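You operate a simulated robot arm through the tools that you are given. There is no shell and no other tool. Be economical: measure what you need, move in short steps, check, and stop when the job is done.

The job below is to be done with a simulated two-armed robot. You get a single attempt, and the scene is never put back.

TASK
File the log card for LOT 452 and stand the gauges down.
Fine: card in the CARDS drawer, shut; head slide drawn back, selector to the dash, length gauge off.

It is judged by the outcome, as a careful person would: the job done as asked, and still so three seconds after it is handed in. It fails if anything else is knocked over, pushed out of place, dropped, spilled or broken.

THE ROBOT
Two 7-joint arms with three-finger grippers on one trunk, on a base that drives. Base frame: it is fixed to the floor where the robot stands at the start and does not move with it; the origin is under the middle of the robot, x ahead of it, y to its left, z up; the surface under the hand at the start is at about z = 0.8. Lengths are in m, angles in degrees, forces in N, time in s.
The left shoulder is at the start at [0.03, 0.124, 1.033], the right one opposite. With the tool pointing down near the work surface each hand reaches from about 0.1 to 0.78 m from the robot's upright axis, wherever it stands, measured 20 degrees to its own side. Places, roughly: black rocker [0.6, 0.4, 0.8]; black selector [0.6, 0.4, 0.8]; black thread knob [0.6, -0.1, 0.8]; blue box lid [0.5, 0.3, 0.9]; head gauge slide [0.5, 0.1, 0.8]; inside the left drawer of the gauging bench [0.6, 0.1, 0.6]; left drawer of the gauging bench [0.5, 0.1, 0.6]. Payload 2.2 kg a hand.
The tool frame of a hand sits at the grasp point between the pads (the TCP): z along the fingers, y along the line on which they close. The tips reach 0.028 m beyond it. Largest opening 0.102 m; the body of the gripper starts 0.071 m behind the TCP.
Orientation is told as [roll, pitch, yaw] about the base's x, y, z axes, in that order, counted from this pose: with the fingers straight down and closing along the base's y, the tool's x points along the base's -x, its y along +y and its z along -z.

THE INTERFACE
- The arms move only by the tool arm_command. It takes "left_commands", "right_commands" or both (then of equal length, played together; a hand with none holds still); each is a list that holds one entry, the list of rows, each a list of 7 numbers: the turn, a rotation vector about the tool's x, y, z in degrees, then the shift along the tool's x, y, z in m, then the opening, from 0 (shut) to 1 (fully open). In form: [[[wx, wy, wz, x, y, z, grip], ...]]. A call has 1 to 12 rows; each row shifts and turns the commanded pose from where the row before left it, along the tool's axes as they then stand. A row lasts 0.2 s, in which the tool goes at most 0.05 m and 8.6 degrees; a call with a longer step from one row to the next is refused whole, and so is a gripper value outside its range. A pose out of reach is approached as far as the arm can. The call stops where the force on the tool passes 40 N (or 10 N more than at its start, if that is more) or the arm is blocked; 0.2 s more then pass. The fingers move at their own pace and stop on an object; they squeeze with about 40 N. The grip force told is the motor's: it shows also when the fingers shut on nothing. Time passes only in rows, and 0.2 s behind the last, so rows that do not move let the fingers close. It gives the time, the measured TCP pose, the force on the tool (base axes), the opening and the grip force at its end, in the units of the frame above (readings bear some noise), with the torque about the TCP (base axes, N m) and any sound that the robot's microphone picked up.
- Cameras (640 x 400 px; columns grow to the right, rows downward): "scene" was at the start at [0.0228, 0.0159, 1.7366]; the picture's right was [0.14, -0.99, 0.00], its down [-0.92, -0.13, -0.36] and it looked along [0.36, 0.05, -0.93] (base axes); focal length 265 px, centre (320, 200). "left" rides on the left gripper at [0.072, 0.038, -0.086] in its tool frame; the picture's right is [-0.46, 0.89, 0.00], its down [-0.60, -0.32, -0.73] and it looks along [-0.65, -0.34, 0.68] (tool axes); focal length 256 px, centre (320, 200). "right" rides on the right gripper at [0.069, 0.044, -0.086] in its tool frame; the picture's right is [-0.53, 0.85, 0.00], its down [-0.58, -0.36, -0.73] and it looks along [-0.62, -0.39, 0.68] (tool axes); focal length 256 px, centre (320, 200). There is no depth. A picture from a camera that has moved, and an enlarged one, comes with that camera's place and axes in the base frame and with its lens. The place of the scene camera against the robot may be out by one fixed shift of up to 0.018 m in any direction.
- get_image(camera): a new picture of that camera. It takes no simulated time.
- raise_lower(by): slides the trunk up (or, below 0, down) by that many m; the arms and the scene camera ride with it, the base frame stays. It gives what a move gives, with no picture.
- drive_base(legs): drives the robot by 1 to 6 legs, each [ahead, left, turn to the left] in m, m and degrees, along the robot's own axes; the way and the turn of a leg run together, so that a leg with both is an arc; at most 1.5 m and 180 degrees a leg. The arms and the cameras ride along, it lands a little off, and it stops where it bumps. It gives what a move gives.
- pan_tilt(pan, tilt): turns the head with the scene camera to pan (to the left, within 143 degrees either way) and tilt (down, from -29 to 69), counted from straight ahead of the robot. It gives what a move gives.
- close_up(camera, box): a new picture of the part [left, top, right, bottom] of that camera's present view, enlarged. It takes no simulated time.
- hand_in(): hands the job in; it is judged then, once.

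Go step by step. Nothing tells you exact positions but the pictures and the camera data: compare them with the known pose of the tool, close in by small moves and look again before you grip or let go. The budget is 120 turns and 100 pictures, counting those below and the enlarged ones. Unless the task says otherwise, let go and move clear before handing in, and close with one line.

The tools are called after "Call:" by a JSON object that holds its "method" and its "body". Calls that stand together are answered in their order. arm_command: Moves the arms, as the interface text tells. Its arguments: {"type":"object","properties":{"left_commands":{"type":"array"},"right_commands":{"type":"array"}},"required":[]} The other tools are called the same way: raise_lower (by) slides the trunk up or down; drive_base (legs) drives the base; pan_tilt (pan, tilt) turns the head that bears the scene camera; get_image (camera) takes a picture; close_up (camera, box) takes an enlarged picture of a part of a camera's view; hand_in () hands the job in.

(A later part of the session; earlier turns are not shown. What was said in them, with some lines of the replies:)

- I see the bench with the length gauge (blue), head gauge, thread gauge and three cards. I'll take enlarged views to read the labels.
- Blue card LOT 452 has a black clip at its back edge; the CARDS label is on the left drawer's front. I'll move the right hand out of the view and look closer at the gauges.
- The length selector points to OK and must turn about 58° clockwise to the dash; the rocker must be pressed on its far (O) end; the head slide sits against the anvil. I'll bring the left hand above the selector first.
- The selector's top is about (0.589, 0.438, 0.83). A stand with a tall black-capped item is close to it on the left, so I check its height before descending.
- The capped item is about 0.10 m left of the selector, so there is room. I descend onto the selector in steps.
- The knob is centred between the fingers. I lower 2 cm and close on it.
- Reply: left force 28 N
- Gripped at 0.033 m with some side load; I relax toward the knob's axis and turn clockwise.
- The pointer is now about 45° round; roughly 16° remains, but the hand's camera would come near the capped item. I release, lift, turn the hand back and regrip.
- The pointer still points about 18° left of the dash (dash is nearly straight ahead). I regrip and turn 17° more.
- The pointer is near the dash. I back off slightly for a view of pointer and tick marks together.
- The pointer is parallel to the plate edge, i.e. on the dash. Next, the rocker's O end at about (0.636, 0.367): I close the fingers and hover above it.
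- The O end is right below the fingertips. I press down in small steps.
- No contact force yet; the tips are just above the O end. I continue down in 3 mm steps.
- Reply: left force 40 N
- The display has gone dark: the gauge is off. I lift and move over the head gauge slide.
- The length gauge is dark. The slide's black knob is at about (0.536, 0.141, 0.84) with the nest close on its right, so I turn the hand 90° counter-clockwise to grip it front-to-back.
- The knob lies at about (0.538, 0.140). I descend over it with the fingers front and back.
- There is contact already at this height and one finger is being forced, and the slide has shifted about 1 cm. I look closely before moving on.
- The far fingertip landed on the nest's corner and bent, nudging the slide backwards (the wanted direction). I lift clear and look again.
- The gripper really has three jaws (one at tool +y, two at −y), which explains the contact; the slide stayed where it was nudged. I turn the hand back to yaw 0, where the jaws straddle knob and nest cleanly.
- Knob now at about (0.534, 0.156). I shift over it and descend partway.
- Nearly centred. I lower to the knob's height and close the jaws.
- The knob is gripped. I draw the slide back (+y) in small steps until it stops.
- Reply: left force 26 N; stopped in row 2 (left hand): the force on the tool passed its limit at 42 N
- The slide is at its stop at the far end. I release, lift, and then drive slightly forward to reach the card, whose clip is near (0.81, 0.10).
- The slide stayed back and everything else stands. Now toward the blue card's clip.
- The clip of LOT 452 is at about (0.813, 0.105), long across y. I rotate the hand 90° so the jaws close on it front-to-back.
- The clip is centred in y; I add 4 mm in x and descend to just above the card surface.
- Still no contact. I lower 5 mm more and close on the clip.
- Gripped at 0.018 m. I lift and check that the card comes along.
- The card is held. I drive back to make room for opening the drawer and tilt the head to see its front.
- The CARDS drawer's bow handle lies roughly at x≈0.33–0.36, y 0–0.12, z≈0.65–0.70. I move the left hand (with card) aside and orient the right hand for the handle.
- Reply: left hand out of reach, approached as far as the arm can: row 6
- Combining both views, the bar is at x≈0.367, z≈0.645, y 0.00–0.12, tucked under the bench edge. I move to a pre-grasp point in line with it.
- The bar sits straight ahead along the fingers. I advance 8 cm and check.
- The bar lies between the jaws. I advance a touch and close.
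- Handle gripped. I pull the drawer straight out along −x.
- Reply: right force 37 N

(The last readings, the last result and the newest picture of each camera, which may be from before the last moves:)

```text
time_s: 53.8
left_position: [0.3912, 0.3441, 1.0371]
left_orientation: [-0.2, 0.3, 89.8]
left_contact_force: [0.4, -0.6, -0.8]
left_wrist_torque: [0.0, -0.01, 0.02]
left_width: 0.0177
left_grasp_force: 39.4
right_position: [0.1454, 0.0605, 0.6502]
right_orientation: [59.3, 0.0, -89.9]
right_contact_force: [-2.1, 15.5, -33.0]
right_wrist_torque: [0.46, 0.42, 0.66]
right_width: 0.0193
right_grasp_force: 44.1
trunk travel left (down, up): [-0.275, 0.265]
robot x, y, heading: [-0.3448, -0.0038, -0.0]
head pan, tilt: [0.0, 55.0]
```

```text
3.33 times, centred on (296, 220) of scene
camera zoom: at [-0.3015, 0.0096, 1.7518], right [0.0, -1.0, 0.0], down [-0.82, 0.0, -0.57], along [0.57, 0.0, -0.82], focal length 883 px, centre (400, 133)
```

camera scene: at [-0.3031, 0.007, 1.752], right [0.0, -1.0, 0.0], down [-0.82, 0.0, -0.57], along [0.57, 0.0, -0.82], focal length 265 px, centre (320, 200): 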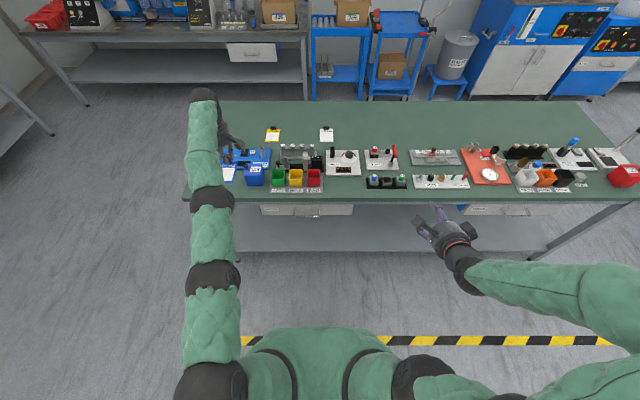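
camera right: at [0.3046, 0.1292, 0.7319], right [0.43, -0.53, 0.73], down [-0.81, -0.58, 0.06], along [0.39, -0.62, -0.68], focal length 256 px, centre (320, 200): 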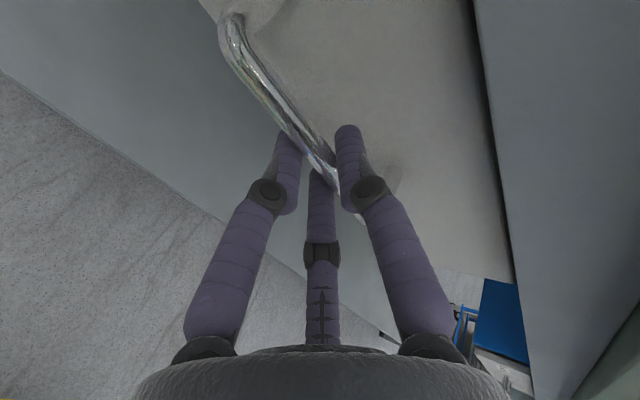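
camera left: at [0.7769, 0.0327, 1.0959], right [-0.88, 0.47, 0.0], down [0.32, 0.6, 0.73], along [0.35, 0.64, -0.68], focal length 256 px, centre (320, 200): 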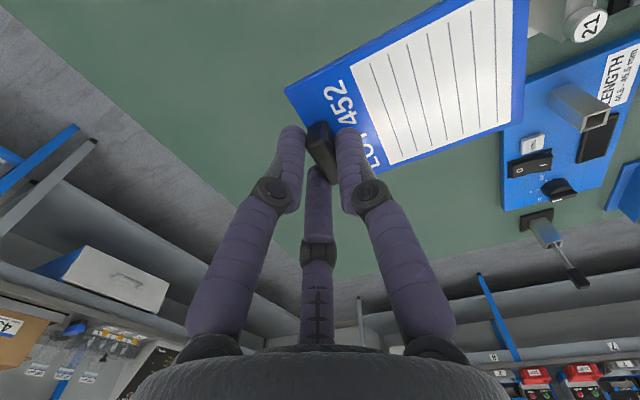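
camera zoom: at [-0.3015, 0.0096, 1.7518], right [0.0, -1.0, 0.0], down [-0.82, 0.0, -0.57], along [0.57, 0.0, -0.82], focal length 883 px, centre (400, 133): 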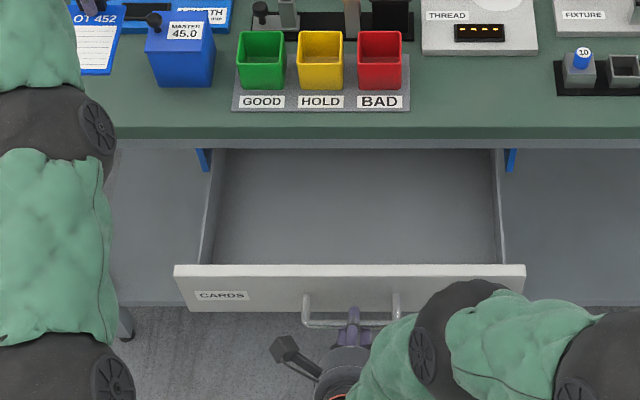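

The drawer is open about 21 cm and the right hand keeps hold of it. I turn the card so it lies along +y and bring it over the opening.

Call:
{"method": "arm_command", "body": {"left_commands": [[[0, 0, 8.2, 0, 0, 0, 0], [0, 0, 8.2, 0, 0, 0, 0], [0, 0, 8.2, 0, 0, 0, 0], [0, 0, 8.2, 0, 0, 0, 0], [0, 0, 8.2, 0, 0, 0, 0], [0, 0, 8.2, 0, 0, 0, 0], [0, 0, 8.2, 0, 0, 0, 0], [0, 0, 8.2, 0, 0, 0, 0], [0, 0, 8.2, 0, 0, 0, 0], [0, 0, 8.2, 0, 0, 0, 0], [0, 0, 8, 0, 0, 0, 0]]]}}

Call:
{"method": "arm_command", "body": {"left_commands": [[[0, 0, 0, 0.024, -0.04, 0, 0], [0, 0, 0, 0.024, -0.04, 0, 0], [0, 0, 0, 0.024, -0.04, 0, 0], [0, 0, 0, 0.024, -0.04, 0, 0], [0, 0, 0, 0.024, -0.04, 0, 0], [0, 0, 0, 0, 0, 0.04, 0], [0, 0, 0, 0, 0, 0.04, 0], [0, 0, 0, 0, 0, 0.04, 0], [0, 0, 0, 0, 0, 0.04, 0]]]}}

Call:
{"method": "get_image", "body": {"camera": "scene"}}

Call:
{"method": "get_image", "body": {"camera": "left"}}

```text
time_s: 56.1
left_position: [0.3928, 0.3446, 1.0363]
left_orientation: [-0.2, -0.2, -0.5]
left_contact_force: [0.6, 0.1, 0.0]
left_wrist_torque: [-0.03, 0.01, -0.01]
left_width: 0.0179
left_grasp_force: 39.6
right_position: [0.1473, 0.0597, 0.6491]
right_orientation: [59.2, 0.1, -89.9]
right_contact_force: [0.0, 13.0, -38.4]
right_wrist_torque: [0.06, 0.41, 0.12]
right_width: 0.0193
right_grasp_force: 43.9
trunk travel left (down, up): [-0.275, 0.265]
robot x, y, heading: [-0.3455, 0.0016, -0.3]
head pan, tilt: [0.0, 55.0]
```

```text
time_s: 58.1
left_position: [0.274, 0.146, 0.8772]
left_orientation: [-0.2, -0.2, -0.3]
left_contact_force: [0.9, 0.0, -0.6]
left_wrist_torque: [-0.04, 0.0, 0.02]
left_width: 0.0176
left_grasp_force: 39.6
right_position: [0.1483, 0.0603, 0.6497]
right_orientation: [59.4, 0.1, -89.9]
right_contact_force: [2.4, 12.3, -39.8]
right_wrist_torque: [0.14, 0.4, 0.34]
right_width: 0.019
right_grasp_force: 44.1
trunk travel left (down, up): [-0.275, 0.265]
robot x, y, heading: [-0.3474, 0.0027, 0.3]
head pan, tilt: [0.0, 55.0]
```

```text
31 pictures are left
camera scene: at [-0.3001, 0.0091, 1.7518], right [0.0, -1.0, 0.0], down [-0.82, 0.0, -0.57], along [0.57, 0.0, -0.82], focal length 265 px, centre (320, 200)
```

scene: 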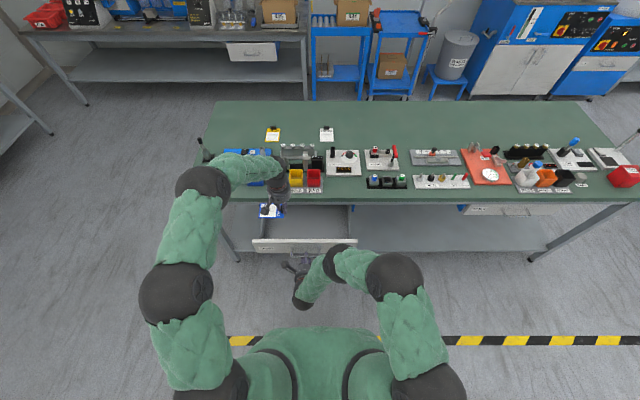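

```text
30 pictures are left
camera left: at [0.2015, 0.1855, 0.9627], right [0.47, 0.88, 0.0], down [0.6, -0.32, 0.73], along [0.65, -0.35, -0.68], focal length 256 px, centre (320, 200)
```

left: 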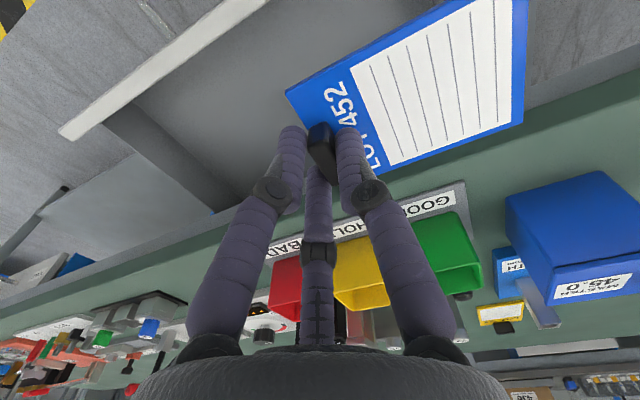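

The card is over the open drawer. I lower it partway and check clearances.

Call:
{"method": "arm_command", "body": {"left_commands": [[[0, 0, 0, 0.007, 0, 0.035, 0], [0, 0, 0, 0, 0, 0.035, 0], [0, 0, 0, 0, 0, 0.035, 0], [0, 0, 0, 0, 0, 0.03, 0], [0, 0, 0, 0, 0, 0.03, 0]]]}}

Call:
{"method": "get_image", "body": {"camera": "left"}}

Call:
{"method": "close_up", "body": {"camera": "scene", "box": [220, 170, 380, 270]}}

Call:
{"method": "get_image", "body": {"camera": "right"}}

```text
time_s: 59.4
left_position: [0.2656, 0.1429, 0.711]
left_orientation: [-0.2, -0.2, -0.3]
left_contact_force: [-0.8, -0.1, -0.2]
left_wrist_torque: [-0.05, 0.05, -0.02]
left_width: 0.018
left_grasp_force: 40.0
right_position: [0.1473, 0.0602, 0.6509]
right_orientation: [59.5, 0.1, -90.0]
right_contact_force: [1.6, 11.4, -39.4]
right_wrist_torque: [0.1, 0.44, 0.21]
right_width: 0.0191
right_grasp_force: 44.3
trunk travel left (down, up): [-0.275, 0.265]
robot x, y, heading: [-0.3446, -0.0013, -0.3]
head pan, tilt: [0.0, 55.0]
```

```text
29 pictures are left
camera left: at [0.1937, 0.1823, 0.797], right [0.47, 0.88, 0.0], down [0.6, -0.32, 0.73], along [0.65, -0.35, -0.68], focal length 256 px, centre (320, 200)
```

left: 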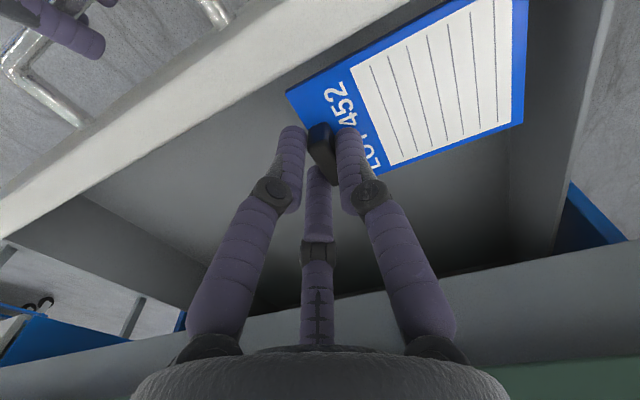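

```text
4.00 times, centred on (300, 220) of scene
camera zoom: at [-0.3003, 0.0091, 1.7518], right [0.0, -1.0, 0.0], down [-0.82, 0.0, -0.57], along [0.57, 0.0, -0.82], focal length 1060 px, centre (400, 120)
```

zoom: 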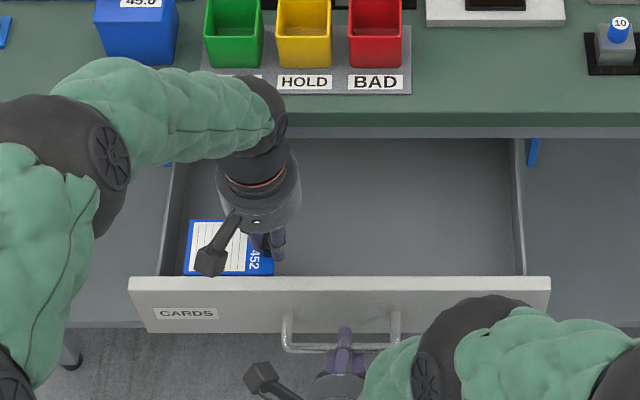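

```text
27 pictures are left
camera right: at [0.0965, 0.1289, 0.7324], right [0.43, -0.53, 0.73], down [-0.81, -0.58, 0.06], along [0.39, -0.62, -0.68], focal length 256 px, centre (320, 200)
```

right: 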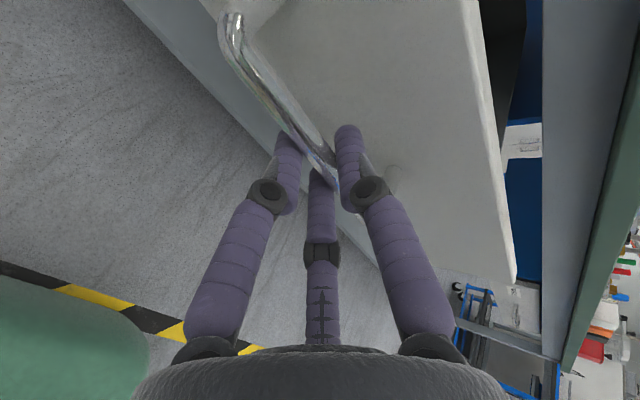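

The card is close to the drawer's left wall and front, so I shift 3 cm right and 1.5 cm in, then lower in small steps.

Call:
{"method": "arm_command", "body": {"left_commands": [[[0, 0, 0, -0.015, -0.03, 0, 0], [0, 0, 0, 0, 0, 0.01, 0], [0, 0, 0, 0, 0, 0.01, 0], [0, 0, 0, 0, 0, 0.01, 0], [0, 0, 0, 0, 0, 0.01, 0]]]}}

Call:
{"method": "get_image", "body": {"camera": "left"}}

Call:
{"method": "close_up", "body": {"camera": "scene", "box": [252, 190, 332, 240]}}

```text
time_s: 60.5
left_position: [0.2784, 0.1138, 0.6713]
left_orientation: [-0.3, -0.1, -0.4]
left_contact_force: [0.9, -0.7, 0.3]
left_wrist_torque: [-0.01, 0.0, 0.03]
left_width: 0.0178
left_grasp_force: 39.9
right_position: [0.1467, 0.06, 0.6502]
right_orientation: [59.3, 0.0, -89.8]
right_contact_force: [0.3, 10.9, -38.3]
right_wrist_torque: [0.06, 0.45, 0.2]
right_width: 0.0195
right_grasp_force: 44.1
trunk travel left (down, up): [-0.275, 0.265]
robot x, y, heading: [-0.3443, -0.0006, -0.1]
head pan, tilt: [0.0, 55.0]
```

```text
26 pictures are left
camera left: at [0.2071, 0.1527, 0.7575], right [0.47, 0.88, 0.0], down [0.6, -0.32, 0.73], along [0.65, -0.35, -0.68], focal length 256 px, centre (320, 200)
```

left: 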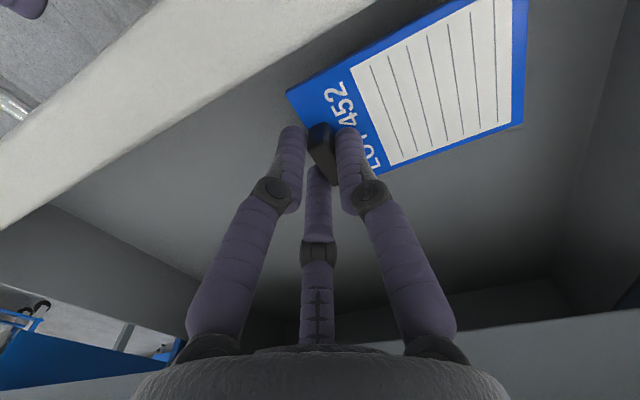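

```text
8.00 times, centred on (292, 215) of scene
camera zoom: at [-0.3006, 0.009, 1.7518], right [0.0, -1.0, 0.0], down [-0.82, 0.0, -0.57], along [0.57, 0.0, -0.82], focal length 2120 px, centre (544, 80)
```

zoom: 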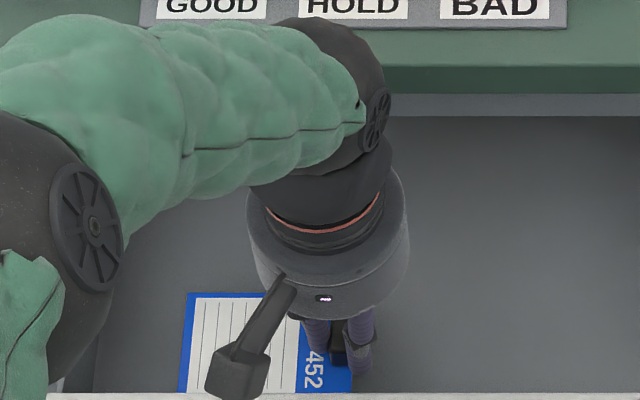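

No contact yet. I continue down in 5 mm steps.

Call:
{"method": "arm_command", "body": {"left_commands": [[[0, 0, 0, 0, 0, 0.005, 0], [0, 0, 0, 0, 0, 0.005, 0], [0, 0, 0, 0, 0, 0.005, 0], [0, 0, 0, 0, 0, 0.005, 0]]]}}

Call:
{"method": "get_image", "body": {"camera": "left"}}

```text
time_s: 61.5
left_position: [0.2796, 0.1126, 0.6528]
left_orientation: [-0.2, -0.1, -0.3]
left_contact_force: [0.0, 0.0, -0.2]
left_wrist_torque: [-0.04, 0.01, -0.03]
left_width: 0.0176
left_grasp_force: 40.1
right_position: [0.1467, 0.0601, 0.6504]
right_orientation: [59.4, 0.1, -89.9]
right_contact_force: [-0.2, 10.5, -37.8]
right_wrist_torque: [0.05, 0.43, 0.12]
right_width: 0.0192
right_grasp_force: 44.0
trunk travel left (down, up): [-0.275, 0.265]
robot x, y, heading: [-0.3444, -0.0011, -0.1]
head pan, tilt: [0.0, 55.0]
```

```text
24 pictures are left
camera left: at [0.2075, 0.1524, 0.7381], right [0.47, 0.88, 0.0], down [0.6, -0.32, 0.73], along [0.65, -0.35, -0.68], focal length 256 px, centre (320, 200)
```

left: 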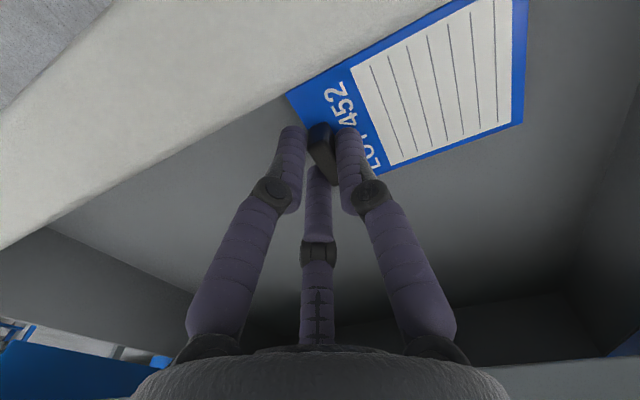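

Call:
{"method": "arm_command", "body": {"left_commands": [[[0, 0, 0, -0.008, 0, 0.004, 0], [0, 0, 0, 0, 0, 0.004, 0], [0, 0, 0, 0, 0, 0.003, 0]]]}}

```text
time_s: 62.3
left_position: [0.2879, 0.1135, 0.6452]
left_orientation: [-0.1, -0.3, -0.3]
left_contact_force: [-0.1, 0.2, -0.2]
left_wrist_torque: [0.0, -0.01, -0.02]
left_width: 0.0176
left_grasp_force: 39.9
right_position: [0.1441, 0.0603, 0.6502]
right_orientation: [59.2, 0.1, -89.9]
right_contact_force: [-2.2, 3.8, -6.7]
right_wrist_torque: [-0.28, 0.19, -0.6]
right_width: 0.0192
right_grasp_force: 44.7
trunk travel left (down, up): [-0.275, 0.265]
robot x, y, heading: [-0.3438, -0.0004, 0.0]
head pan, tilt: [0.0, 55.0]
stopped in row 3 (right hand): the force on the tool passed its limit at 54 N (the readings are from after the stop); the commanded pose is now the measured one
```

The right hand's strain was reset (it still holds). The left still hangs free, so I lower a bit further.

Call:
{"method": "arm_command", "body": {"left_commands": [[[0, 0, 0, 0, 0, 0.003, 0], [0, 0, 0, 0, 0, 0.003, 0], [0, 0, 0, 0, 0, 0.003, 0]]]}}

Call:
{"method": "get_image", "body": {"camera": "left"}}

```text
time_s: 62.9
left_position: [0.2909, 0.1137, 0.6443]
left_orientation: [-0.2, -0.5, -0.3]
left_contact_force: [-1.2, -0.5, 5.9]
left_wrist_torque: [-0.03, 0.27, 0.03]
left_width: 0.0182
left_grasp_force: 40.6
right_position: [0.1459, 0.0593, 0.6497]
right_orientation: [59.1, 0.2, -89.8]
right_contact_force: [-0.3, 1.5, -0.4]
right_wrist_torque: [-0.21, 0.02, -0.32]
right_width: 0.0194
right_grasp_force: 44.0
trunk travel left (down, up): [-0.275, 0.265]
robot x, y, heading: [-0.345, -0.0007, -0.0]
head pan, tilt: [0.0, 55.0]
stopped in row 2 (left hand): the force on the tool passed its limit at 45 N (the readings are from after the stop); the commanded pose is now the measured one
```

```text
23 pictures are left
camera left: at [0.2175, 0.1527, 0.7298], right [0.47, 0.88, 0.0], down [0.6, -0.32, 0.74], along [0.65, -0.34, -0.68], focal length 256 px, centre (320, 200)
```

left: 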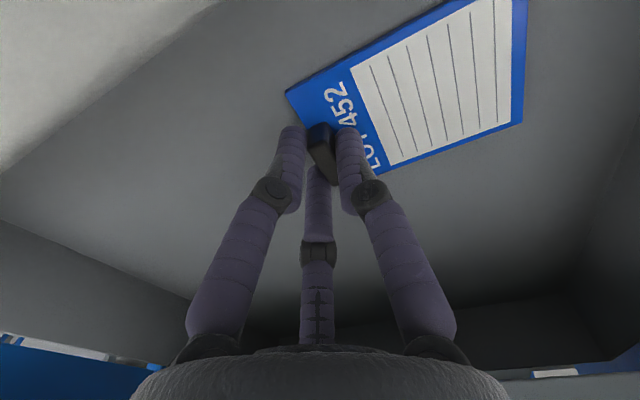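

The card has touched the drawer floor. I release it and lift straight up.

Call:
{"method": "arm_command", "body": {"left_commands": [[[0, 0, 0, 0, 0, -0.001, 0.2], [0, 0, 0, 0, 0, 0, 0.4], [0, 0, 0, 0, 0, 0, 0.4], [0, 0, 0, 0, 0, -0.02, 0.4], [0, 0, 0, 0.002, 0, -0.04, 0.4], [0, 0, 0, 0, 0, -0.04, 0.4], [0, 0, 0, 0, 0, -0.04, 0.4], [0, 0, 0, 0, 0, -0.04, 0.4], [0, 0, 0, 0, 0, -0.04, 0.4], [0, 0, 0, 0, 0, -0.04, 0.4]]]}}

Call:
{"method": "get_image", "body": {"camera": "left"}}

Call:
{"method": "get_image", "body": {"camera": "scene"}}

```text
time_s: 65.1
left_position: [0.2841, 0.1151, 0.9059]
left_orientation: [-0.2, -0.3, -0.2]
left_contact_force: [-0.6, 0.1, 0.4]
left_wrist_torque: [0.04, -0.02, -0.01]
left_width: 0.0409
left_grasp_force: 0.0
right_position: [0.144, 0.0603, 0.6509]
right_orientation: [59.1, 0.0, -89.8]
right_contact_force: [-1.4, 0.2, 9.4]
right_wrist_torque: [-0.03, -0.06, -0.02]
right_width: 0.0191
right_grasp_force: 44.6
trunk travel left (down, up): [-0.275, 0.265]
robot x, y, heading: [-0.3428, 0.0009, -0.0]
head pan, tilt: [0.0, 55.0]
```

```text
22 pictures are left
camera left: at [0.2119, 0.1543, 0.9922], right [0.47, 0.88, 0.0], down [0.6, -0.32, 0.73], along [0.65, -0.34, -0.68], focal length 256 px, centre (320, 200)
```

left: 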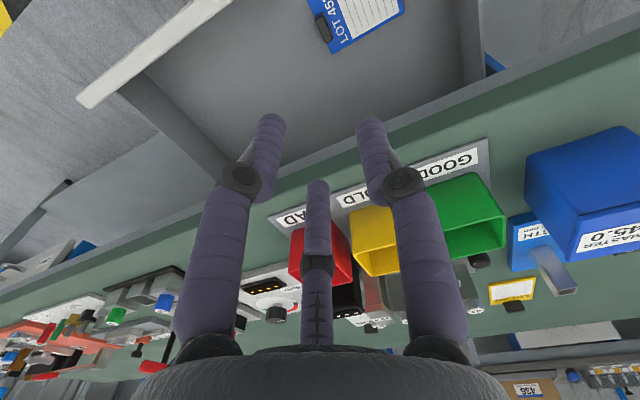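

```text
21 pictures are left
camera scene: at [-0.3051, 0.0078, 1.7521], right [0.0, -1.0, 0.0], down [-0.82, 0.0, -0.57], along [0.57, 0.0, -0.82], focal length 265 px, centre (320, 200)
```

scene: 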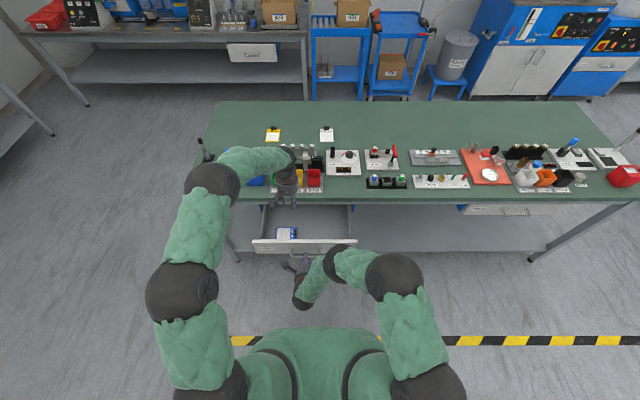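

The card lies flat in the drawer. I raise the left hand away and push the drawer shut with the right.

Call:
{"method": "arm_command", "body": {"left_commands": [[[0, 0, 0, 0.02, 0.02, -0.03, 0.4], [0, 0, 0, 0.02, 0.02, -0.03, 0.4], [0, 0, 0, 0.02, 0.02, -0.03, 0.4], [0, 0, 0, 0, 0, 0, 0.4], [0, 0, 0, 0, 0, 0, 0.4], [0, 0, 0, 0, 0, 0, 0.4], [0, 0, 0, 0, 0, 0, 0.4], [0, 0, 0, 0, 0, 0, 0.4], [0, 0, 0, 0, 0, 0, 0.4], [0, 0, 0, 0, 0, 0, 0.4], [0, 0, 0, 0, 0, 0, 0.4]]], "right_commands": [[[0, 0, 0, 0, 0.005, 0.00866, 0], [0, 0, 0, 0, 0.01, 0.0173, 0], [0, 0, 0, 0, 0.01, 0.0173, 0], [0, 0, 0, 0, 0.01, 0.0173, 0], [0, 0, 0, 0, 0.01, 0.0173, 0], [0, 0, 0, 0, 0.01, 0.0173, 0], [0, 0, 0, 0, 0.01, 0.0173, 0], [0, 0, 0, 0, 0.01, 0.0173, 0], [0, 0, 0, 0, 0.01, 0.0173, 0], [0, 0, 0, 0, 0.01, 0.0173, 0], [0, 0, 0, 0, 0.007, 0.012, 0]]]}}

Call:
{"method": "close_up", "body": {"camera": "scene", "box": [220, 170, 380, 270]}}

```text
time_s: 67.5
left_position: [0.2261, 0.1739, 0.9971]
left_orientation: [-0.1, -0.4, -0.2]
left_contact_force: [0.1, 0.2, -0.2]
left_wrist_torque: [0.01, -0.02, -0.02]
left_width: 0.0408
left_grasp_force: 0.0
right_position: [0.3527, 0.06, 0.6508]
right_orientation: [59.4, 0.1, -89.9]
right_contact_force: [6.8, 2.5, 18.8]
right_wrist_torque: [-0.05, -0.27, 0.05]
right_width: 0.0192
right_grasp_force: 44.2
trunk travel left (down, up): [-0.275, 0.265]
robot x, y, heading: [-0.3424, -0.001, 0.2]
head pan, tilt: [0.0, 55.0]
```

```text
4.00 times, centred on (300, 220) of scene
camera zoom: at [-0.3053, 0.0078, 1.7521], right [0.0, -1.0, 0.0], down [-0.82, 0.0, -0.57], along [0.57, 0.0, -0.82], focal length 1060 px, centre (400, 120)
```

zoom: 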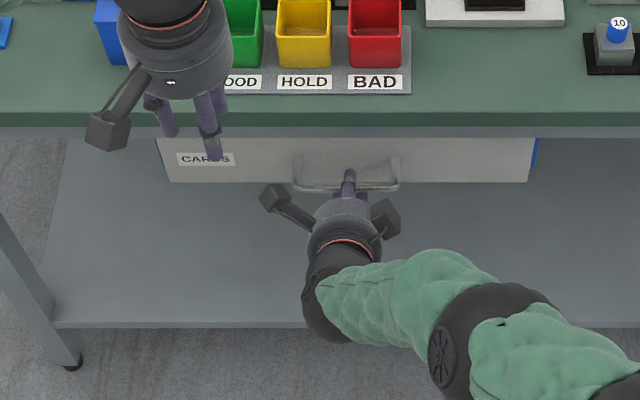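

Almost shut—about 3–5 mm remain compared with the start. I push gently until it stops.

Call:
{"method": "arm_command", "body": {"right_commands": [[[0, 0, 0, 0, 0.0015, 0.0026, 0], [0, 0, 0, 0, 0.0015, 0.0026, 0], [0, 0, 0, 0, 0.0015, 0.0026, 0], [0, 0, 0, 0, 0.0015, 0.0026, 0]]]}}

Call:
{"method": "close_up", "body": {"camera": "scene", "box": [240, 180, 400, 280]}}

```text
time_s: 68.4
left_position: [0.2225, 0.1732, 0.9979]
left_orientation: [-0.2, -0.7, -0.4]
left_contact_force: [0.7, -0.3, -0.2]
left_wrist_torque: [0.03, 0.01, -0.02]
left_width: 0.0407
left_grasp_force: 0.1
right_position: [0.3558, 0.0592, 0.6493]
right_orientation: [59.5, 0.0, -89.9]
right_contact_force: [-26.0, -5.7, 25.0]
right_wrist_torque: [-0.35, -0.29, -0.39]
right_width: 0.0192
right_grasp_force: 44.1
trunk travel left (down, up): [-0.275, 0.265]
robot x, y, heading: [-0.3451, -0.0026, -0.0]
head pan, tilt: [0.0, 55.0]
stopped in row 4 (right hand): the force on the tool passed its limit at 42 N (the readings are from after the stop); the commanded pose is now the measured one
```

```text
4.00 times, centred on (320, 230) of scene
camera zoom: at [-0.3101, 0.0067, 1.7521], right [0.0, -1.0, 0.0], down [-0.82, 0.0, -0.58], along [0.58, 0.0, -0.82], focal length 1060 px, centre (320, 80)
```

zoom: 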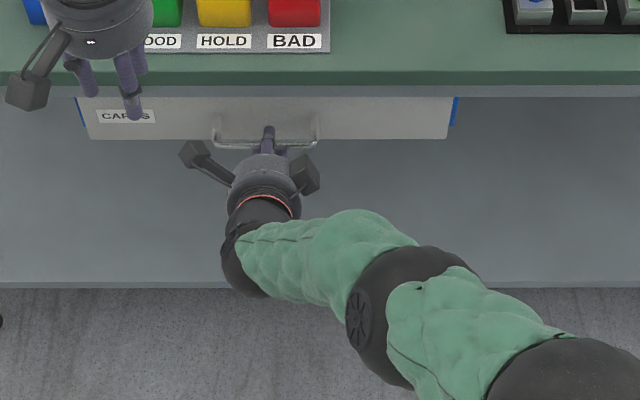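

The drawer is back to its closed position, hard against its stop. I open the right hand and withdraw along the fingers.

Call:
{"method": "arm_command", "body": {"right_commands": [[[0, 0, 0, 0, 0, 0, 0.25], [0, 0, 0, 0, 0, 0, 0.42], [0, 0, 0, 0, 0, 0, 0.42], [0, 0, 0, 0, 0, -0.015, 0.42], [0, 0, 0, 0, 0, -0.03, 0.42], [0, 0, 0, 0, 0, -0.04, 0.42], [0, 0, 0, 0, 0, -0.04, 0.42], [0, 0, 0, 0, 0, -0.04, 0.42], [0, 0, 0, 0, 0, -0.04, 0.42]]]}}

Call:
{"method": "get_image", "body": {"camera": "right"}}

Call:
{"method": "close_up", "body": {"camera": "scene", "box": [240, 180, 400, 280]}}

```text
time_s: 70.4
left_position: [0.2244, 0.174, 0.9968]
left_orientation: [0.0, -0.5, -0.2]
left_contact_force: [-0.7, -0.4, 0.3]
left_wrist_torque: [0.0, -0.02, -0.02]
left_width: 0.0409
left_grasp_force: 0.0
right_position: [0.1819, 0.0603, 0.7524]
right_orientation: [59.3, 0.0, -89.8]
right_contact_force: [-0.4, -0.7, 0.1]
right_wrist_torque: [-0.02, -0.01, -0.03]
right_width: 0.0432
right_grasp_force: 0.0
trunk travel left (down, up): [-0.275, 0.265]
robot x, y, heading: [-0.3443, -0.0025, -0.1]
head pan, tilt: [0.0, 55.0]
```

```text
18 pictures are left
camera right: at [0.1308, 0.1302, 0.8344], right [0.43, -0.54, 0.73], down [-0.81, -0.58, 0.06], along [0.39, -0.62, -0.69], focal length 256 px, centre (320, 200)
```

right: 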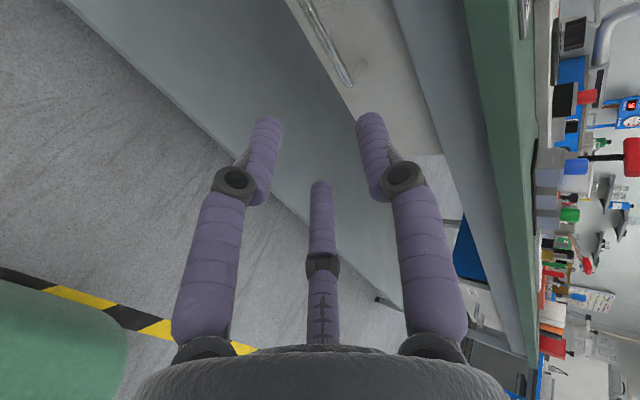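

```text
4.00 times, centred on (320, 230) of scene
camera zoom: at [-0.3053, 0.0079, 1.752], right [0.0, -1.0, 0.0], down [-0.82, 0.0, -0.57], along [0.57, 0.0, -0.82], focal length 1060 px, centre (320, 80)
```

zoom: 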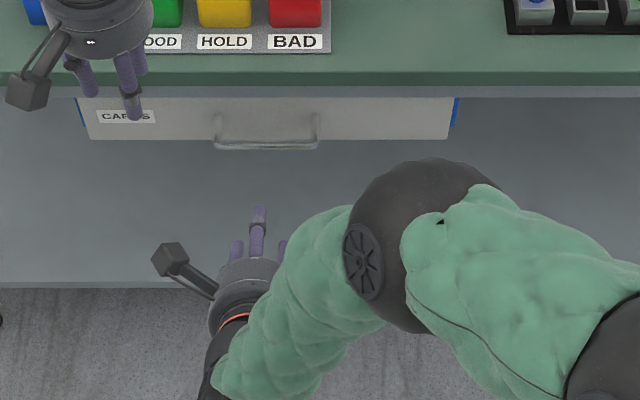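

The drawer stays shut. I move the left hand off the bench line and take a last look at the gauges.

Call:
{"method": "arm_command", "body": {"left_commands": [[[0, 0, 0, 0.03, 0.02, -0.02, 0.4], [0, 0, 0, 0.03, 0.02, -0.02, 0.4], [0, 0, 0, 0.03, 0.02, -0.02, 0.4]]]}}

Call:
{"method": "close_up", "body": {"camera": "scene", "box": [190, 120, 350, 220]}}

Call:
{"method": "close_up", "body": {"camera": "scene", "box": [210, 135, 274, 175]}}

```text
time_s: 71.2
left_position: [0.1321, 0.2348, 1.0554]
left_orientation: [-0.1, -0.3, -0.2]
left_contact_force: [-0.2, 0.0, -0.1]
left_wrist_torque: [-0.02, -0.04, 0.03]
left_width: 0.0407
left_grasp_force: 0.0
right_position: [0.1799, 0.0612, 0.7514]
right_orientation: [59.4, 0.1, -89.9]
right_contact_force: [0.2, 0.4, 0.4]
right_wrist_torque: [-0.02, 0.01, 0.03]
right_width: 0.043
right_grasp_force: 0.1
trunk travel left (down, up): [-0.275, 0.265]
robot x, y, heading: [-0.3419, 0.0023, 0.0]
head pan, tilt: [0.0, 55.0]
```

```text
4.00 times, centred on (270, 170) of scene
camera zoom: at [-0.3067, 0.0084, 1.7521], right [0.0, -1.0, 0.0], down [-0.82, 0.0, -0.57], along [0.57, 0.0, -0.82], focal length 1060 px, centre (520, 320)
```

zoom: 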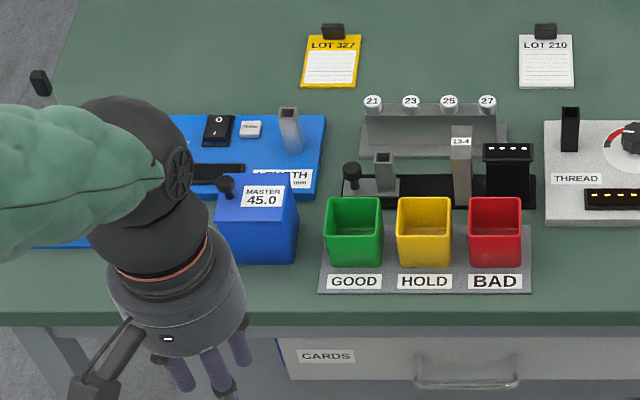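

```text
10.00 times, centred on (242, 155) of scene
camera zoom: at [-0.3067, 0.0084, 1.7521], right [0.0, -1.0, 0.0], down [-0.82, 0.0, -0.57], along [0.57, 0.0, -0.82], focal length 2650 px, centre (1100, 650)
```

zoom: 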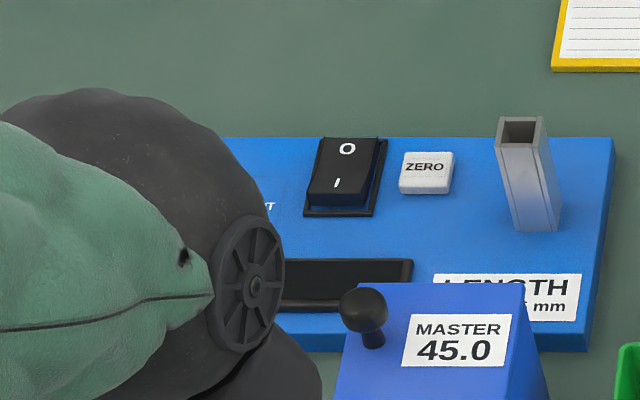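

Slide back, display dark. The left arm hides the selector; I draw it back for one last check.

Call:
{"method": "arm_command", "body": {"left_commands": [[[0, 0, 0, 0.04, 0.02, 0, 0.4], [0, 0, 0, 0.04, 0.02, 0, 0.4], [0, 0, 0, 0.04, 0.02, 0, 0.4]]]}}

Call:
{"method": "close_up", "body": {"camera": "scene", "box": [190, 130, 270, 180]}}

```text
time_s: 72.0
left_position: [0.0156, 0.2923, 1.0552]
left_orientation: [0.0, -0.4, -0.3]
left_contact_force: [-1.6, -0.5, 0.1]
left_wrist_torque: [0.0, -0.08, 0.01]
left_width: 0.0407
left_grasp_force: 0.2
right_position: [0.1808, 0.0613, 0.7506]
right_orientation: [59.4, 0.1, -89.8]
right_contact_force: [-0.2, 0.3, 0.3]
right_wrist_torque: [0.01, -0.01, -0.01]
right_width: 0.0431
right_grasp_force: 0.1
trunk travel left (down, up): [-0.275, 0.265]
robot x, y, heading: [-0.3433, 0.0004, -0.2]
head pan, tilt: [0.0, 55.0]
```

```text
8.00 times, centred on (230, 155) of scene
camera zoom: at [-0.3065, 0.0081, 1.7521], right [0.0, -1.0, 0.0], down [-0.82, 0.0, -0.57], along [0.57, 0.0, -0.82], focal length 2120 px, centre (1040, 560)
```

zoom: 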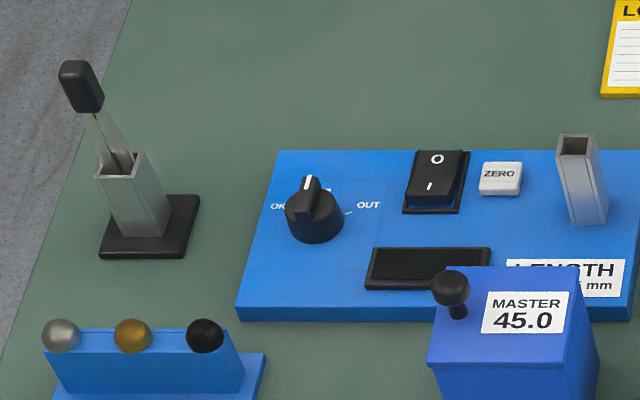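

Call:
{"method": "close_up", "body": {"camera": "scene", "box": [221, 148, 241, 162]}}

```text
16.00 times, centred on (231, 155) of scene
camera zoom: at [-0.3065, 0.0081, 1.7521], right [0.0, -1.0, 0.0], down [-0.82, 0.0, -0.57], along [0.57, 0.0, -0.82], focal length 4240 px, centre (1744, 920)
```

zoom: 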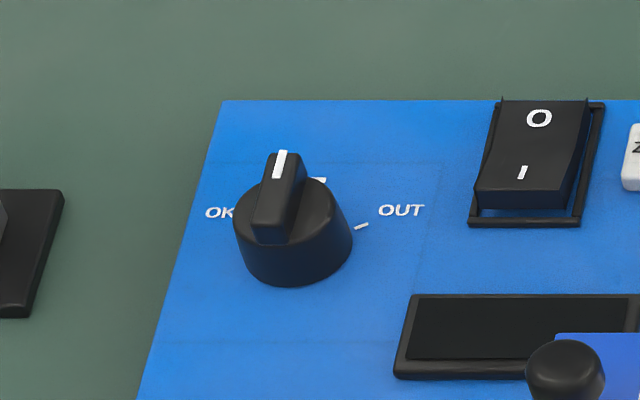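

All is in place: the pointer lies along the dash, the display is dark, the slide is back, the card is in the shut CARDS drawer, and both hands are clear. I hand in.

Call:
{"method": "hand_in", "body": {}}

```text
The job is handed in.
```

The LOT 452 card is in the shut CARDS drawer. The head slide is drawn back to its stop, the selector is on the dash to within a few degrees by eye, and the length gauge is off.
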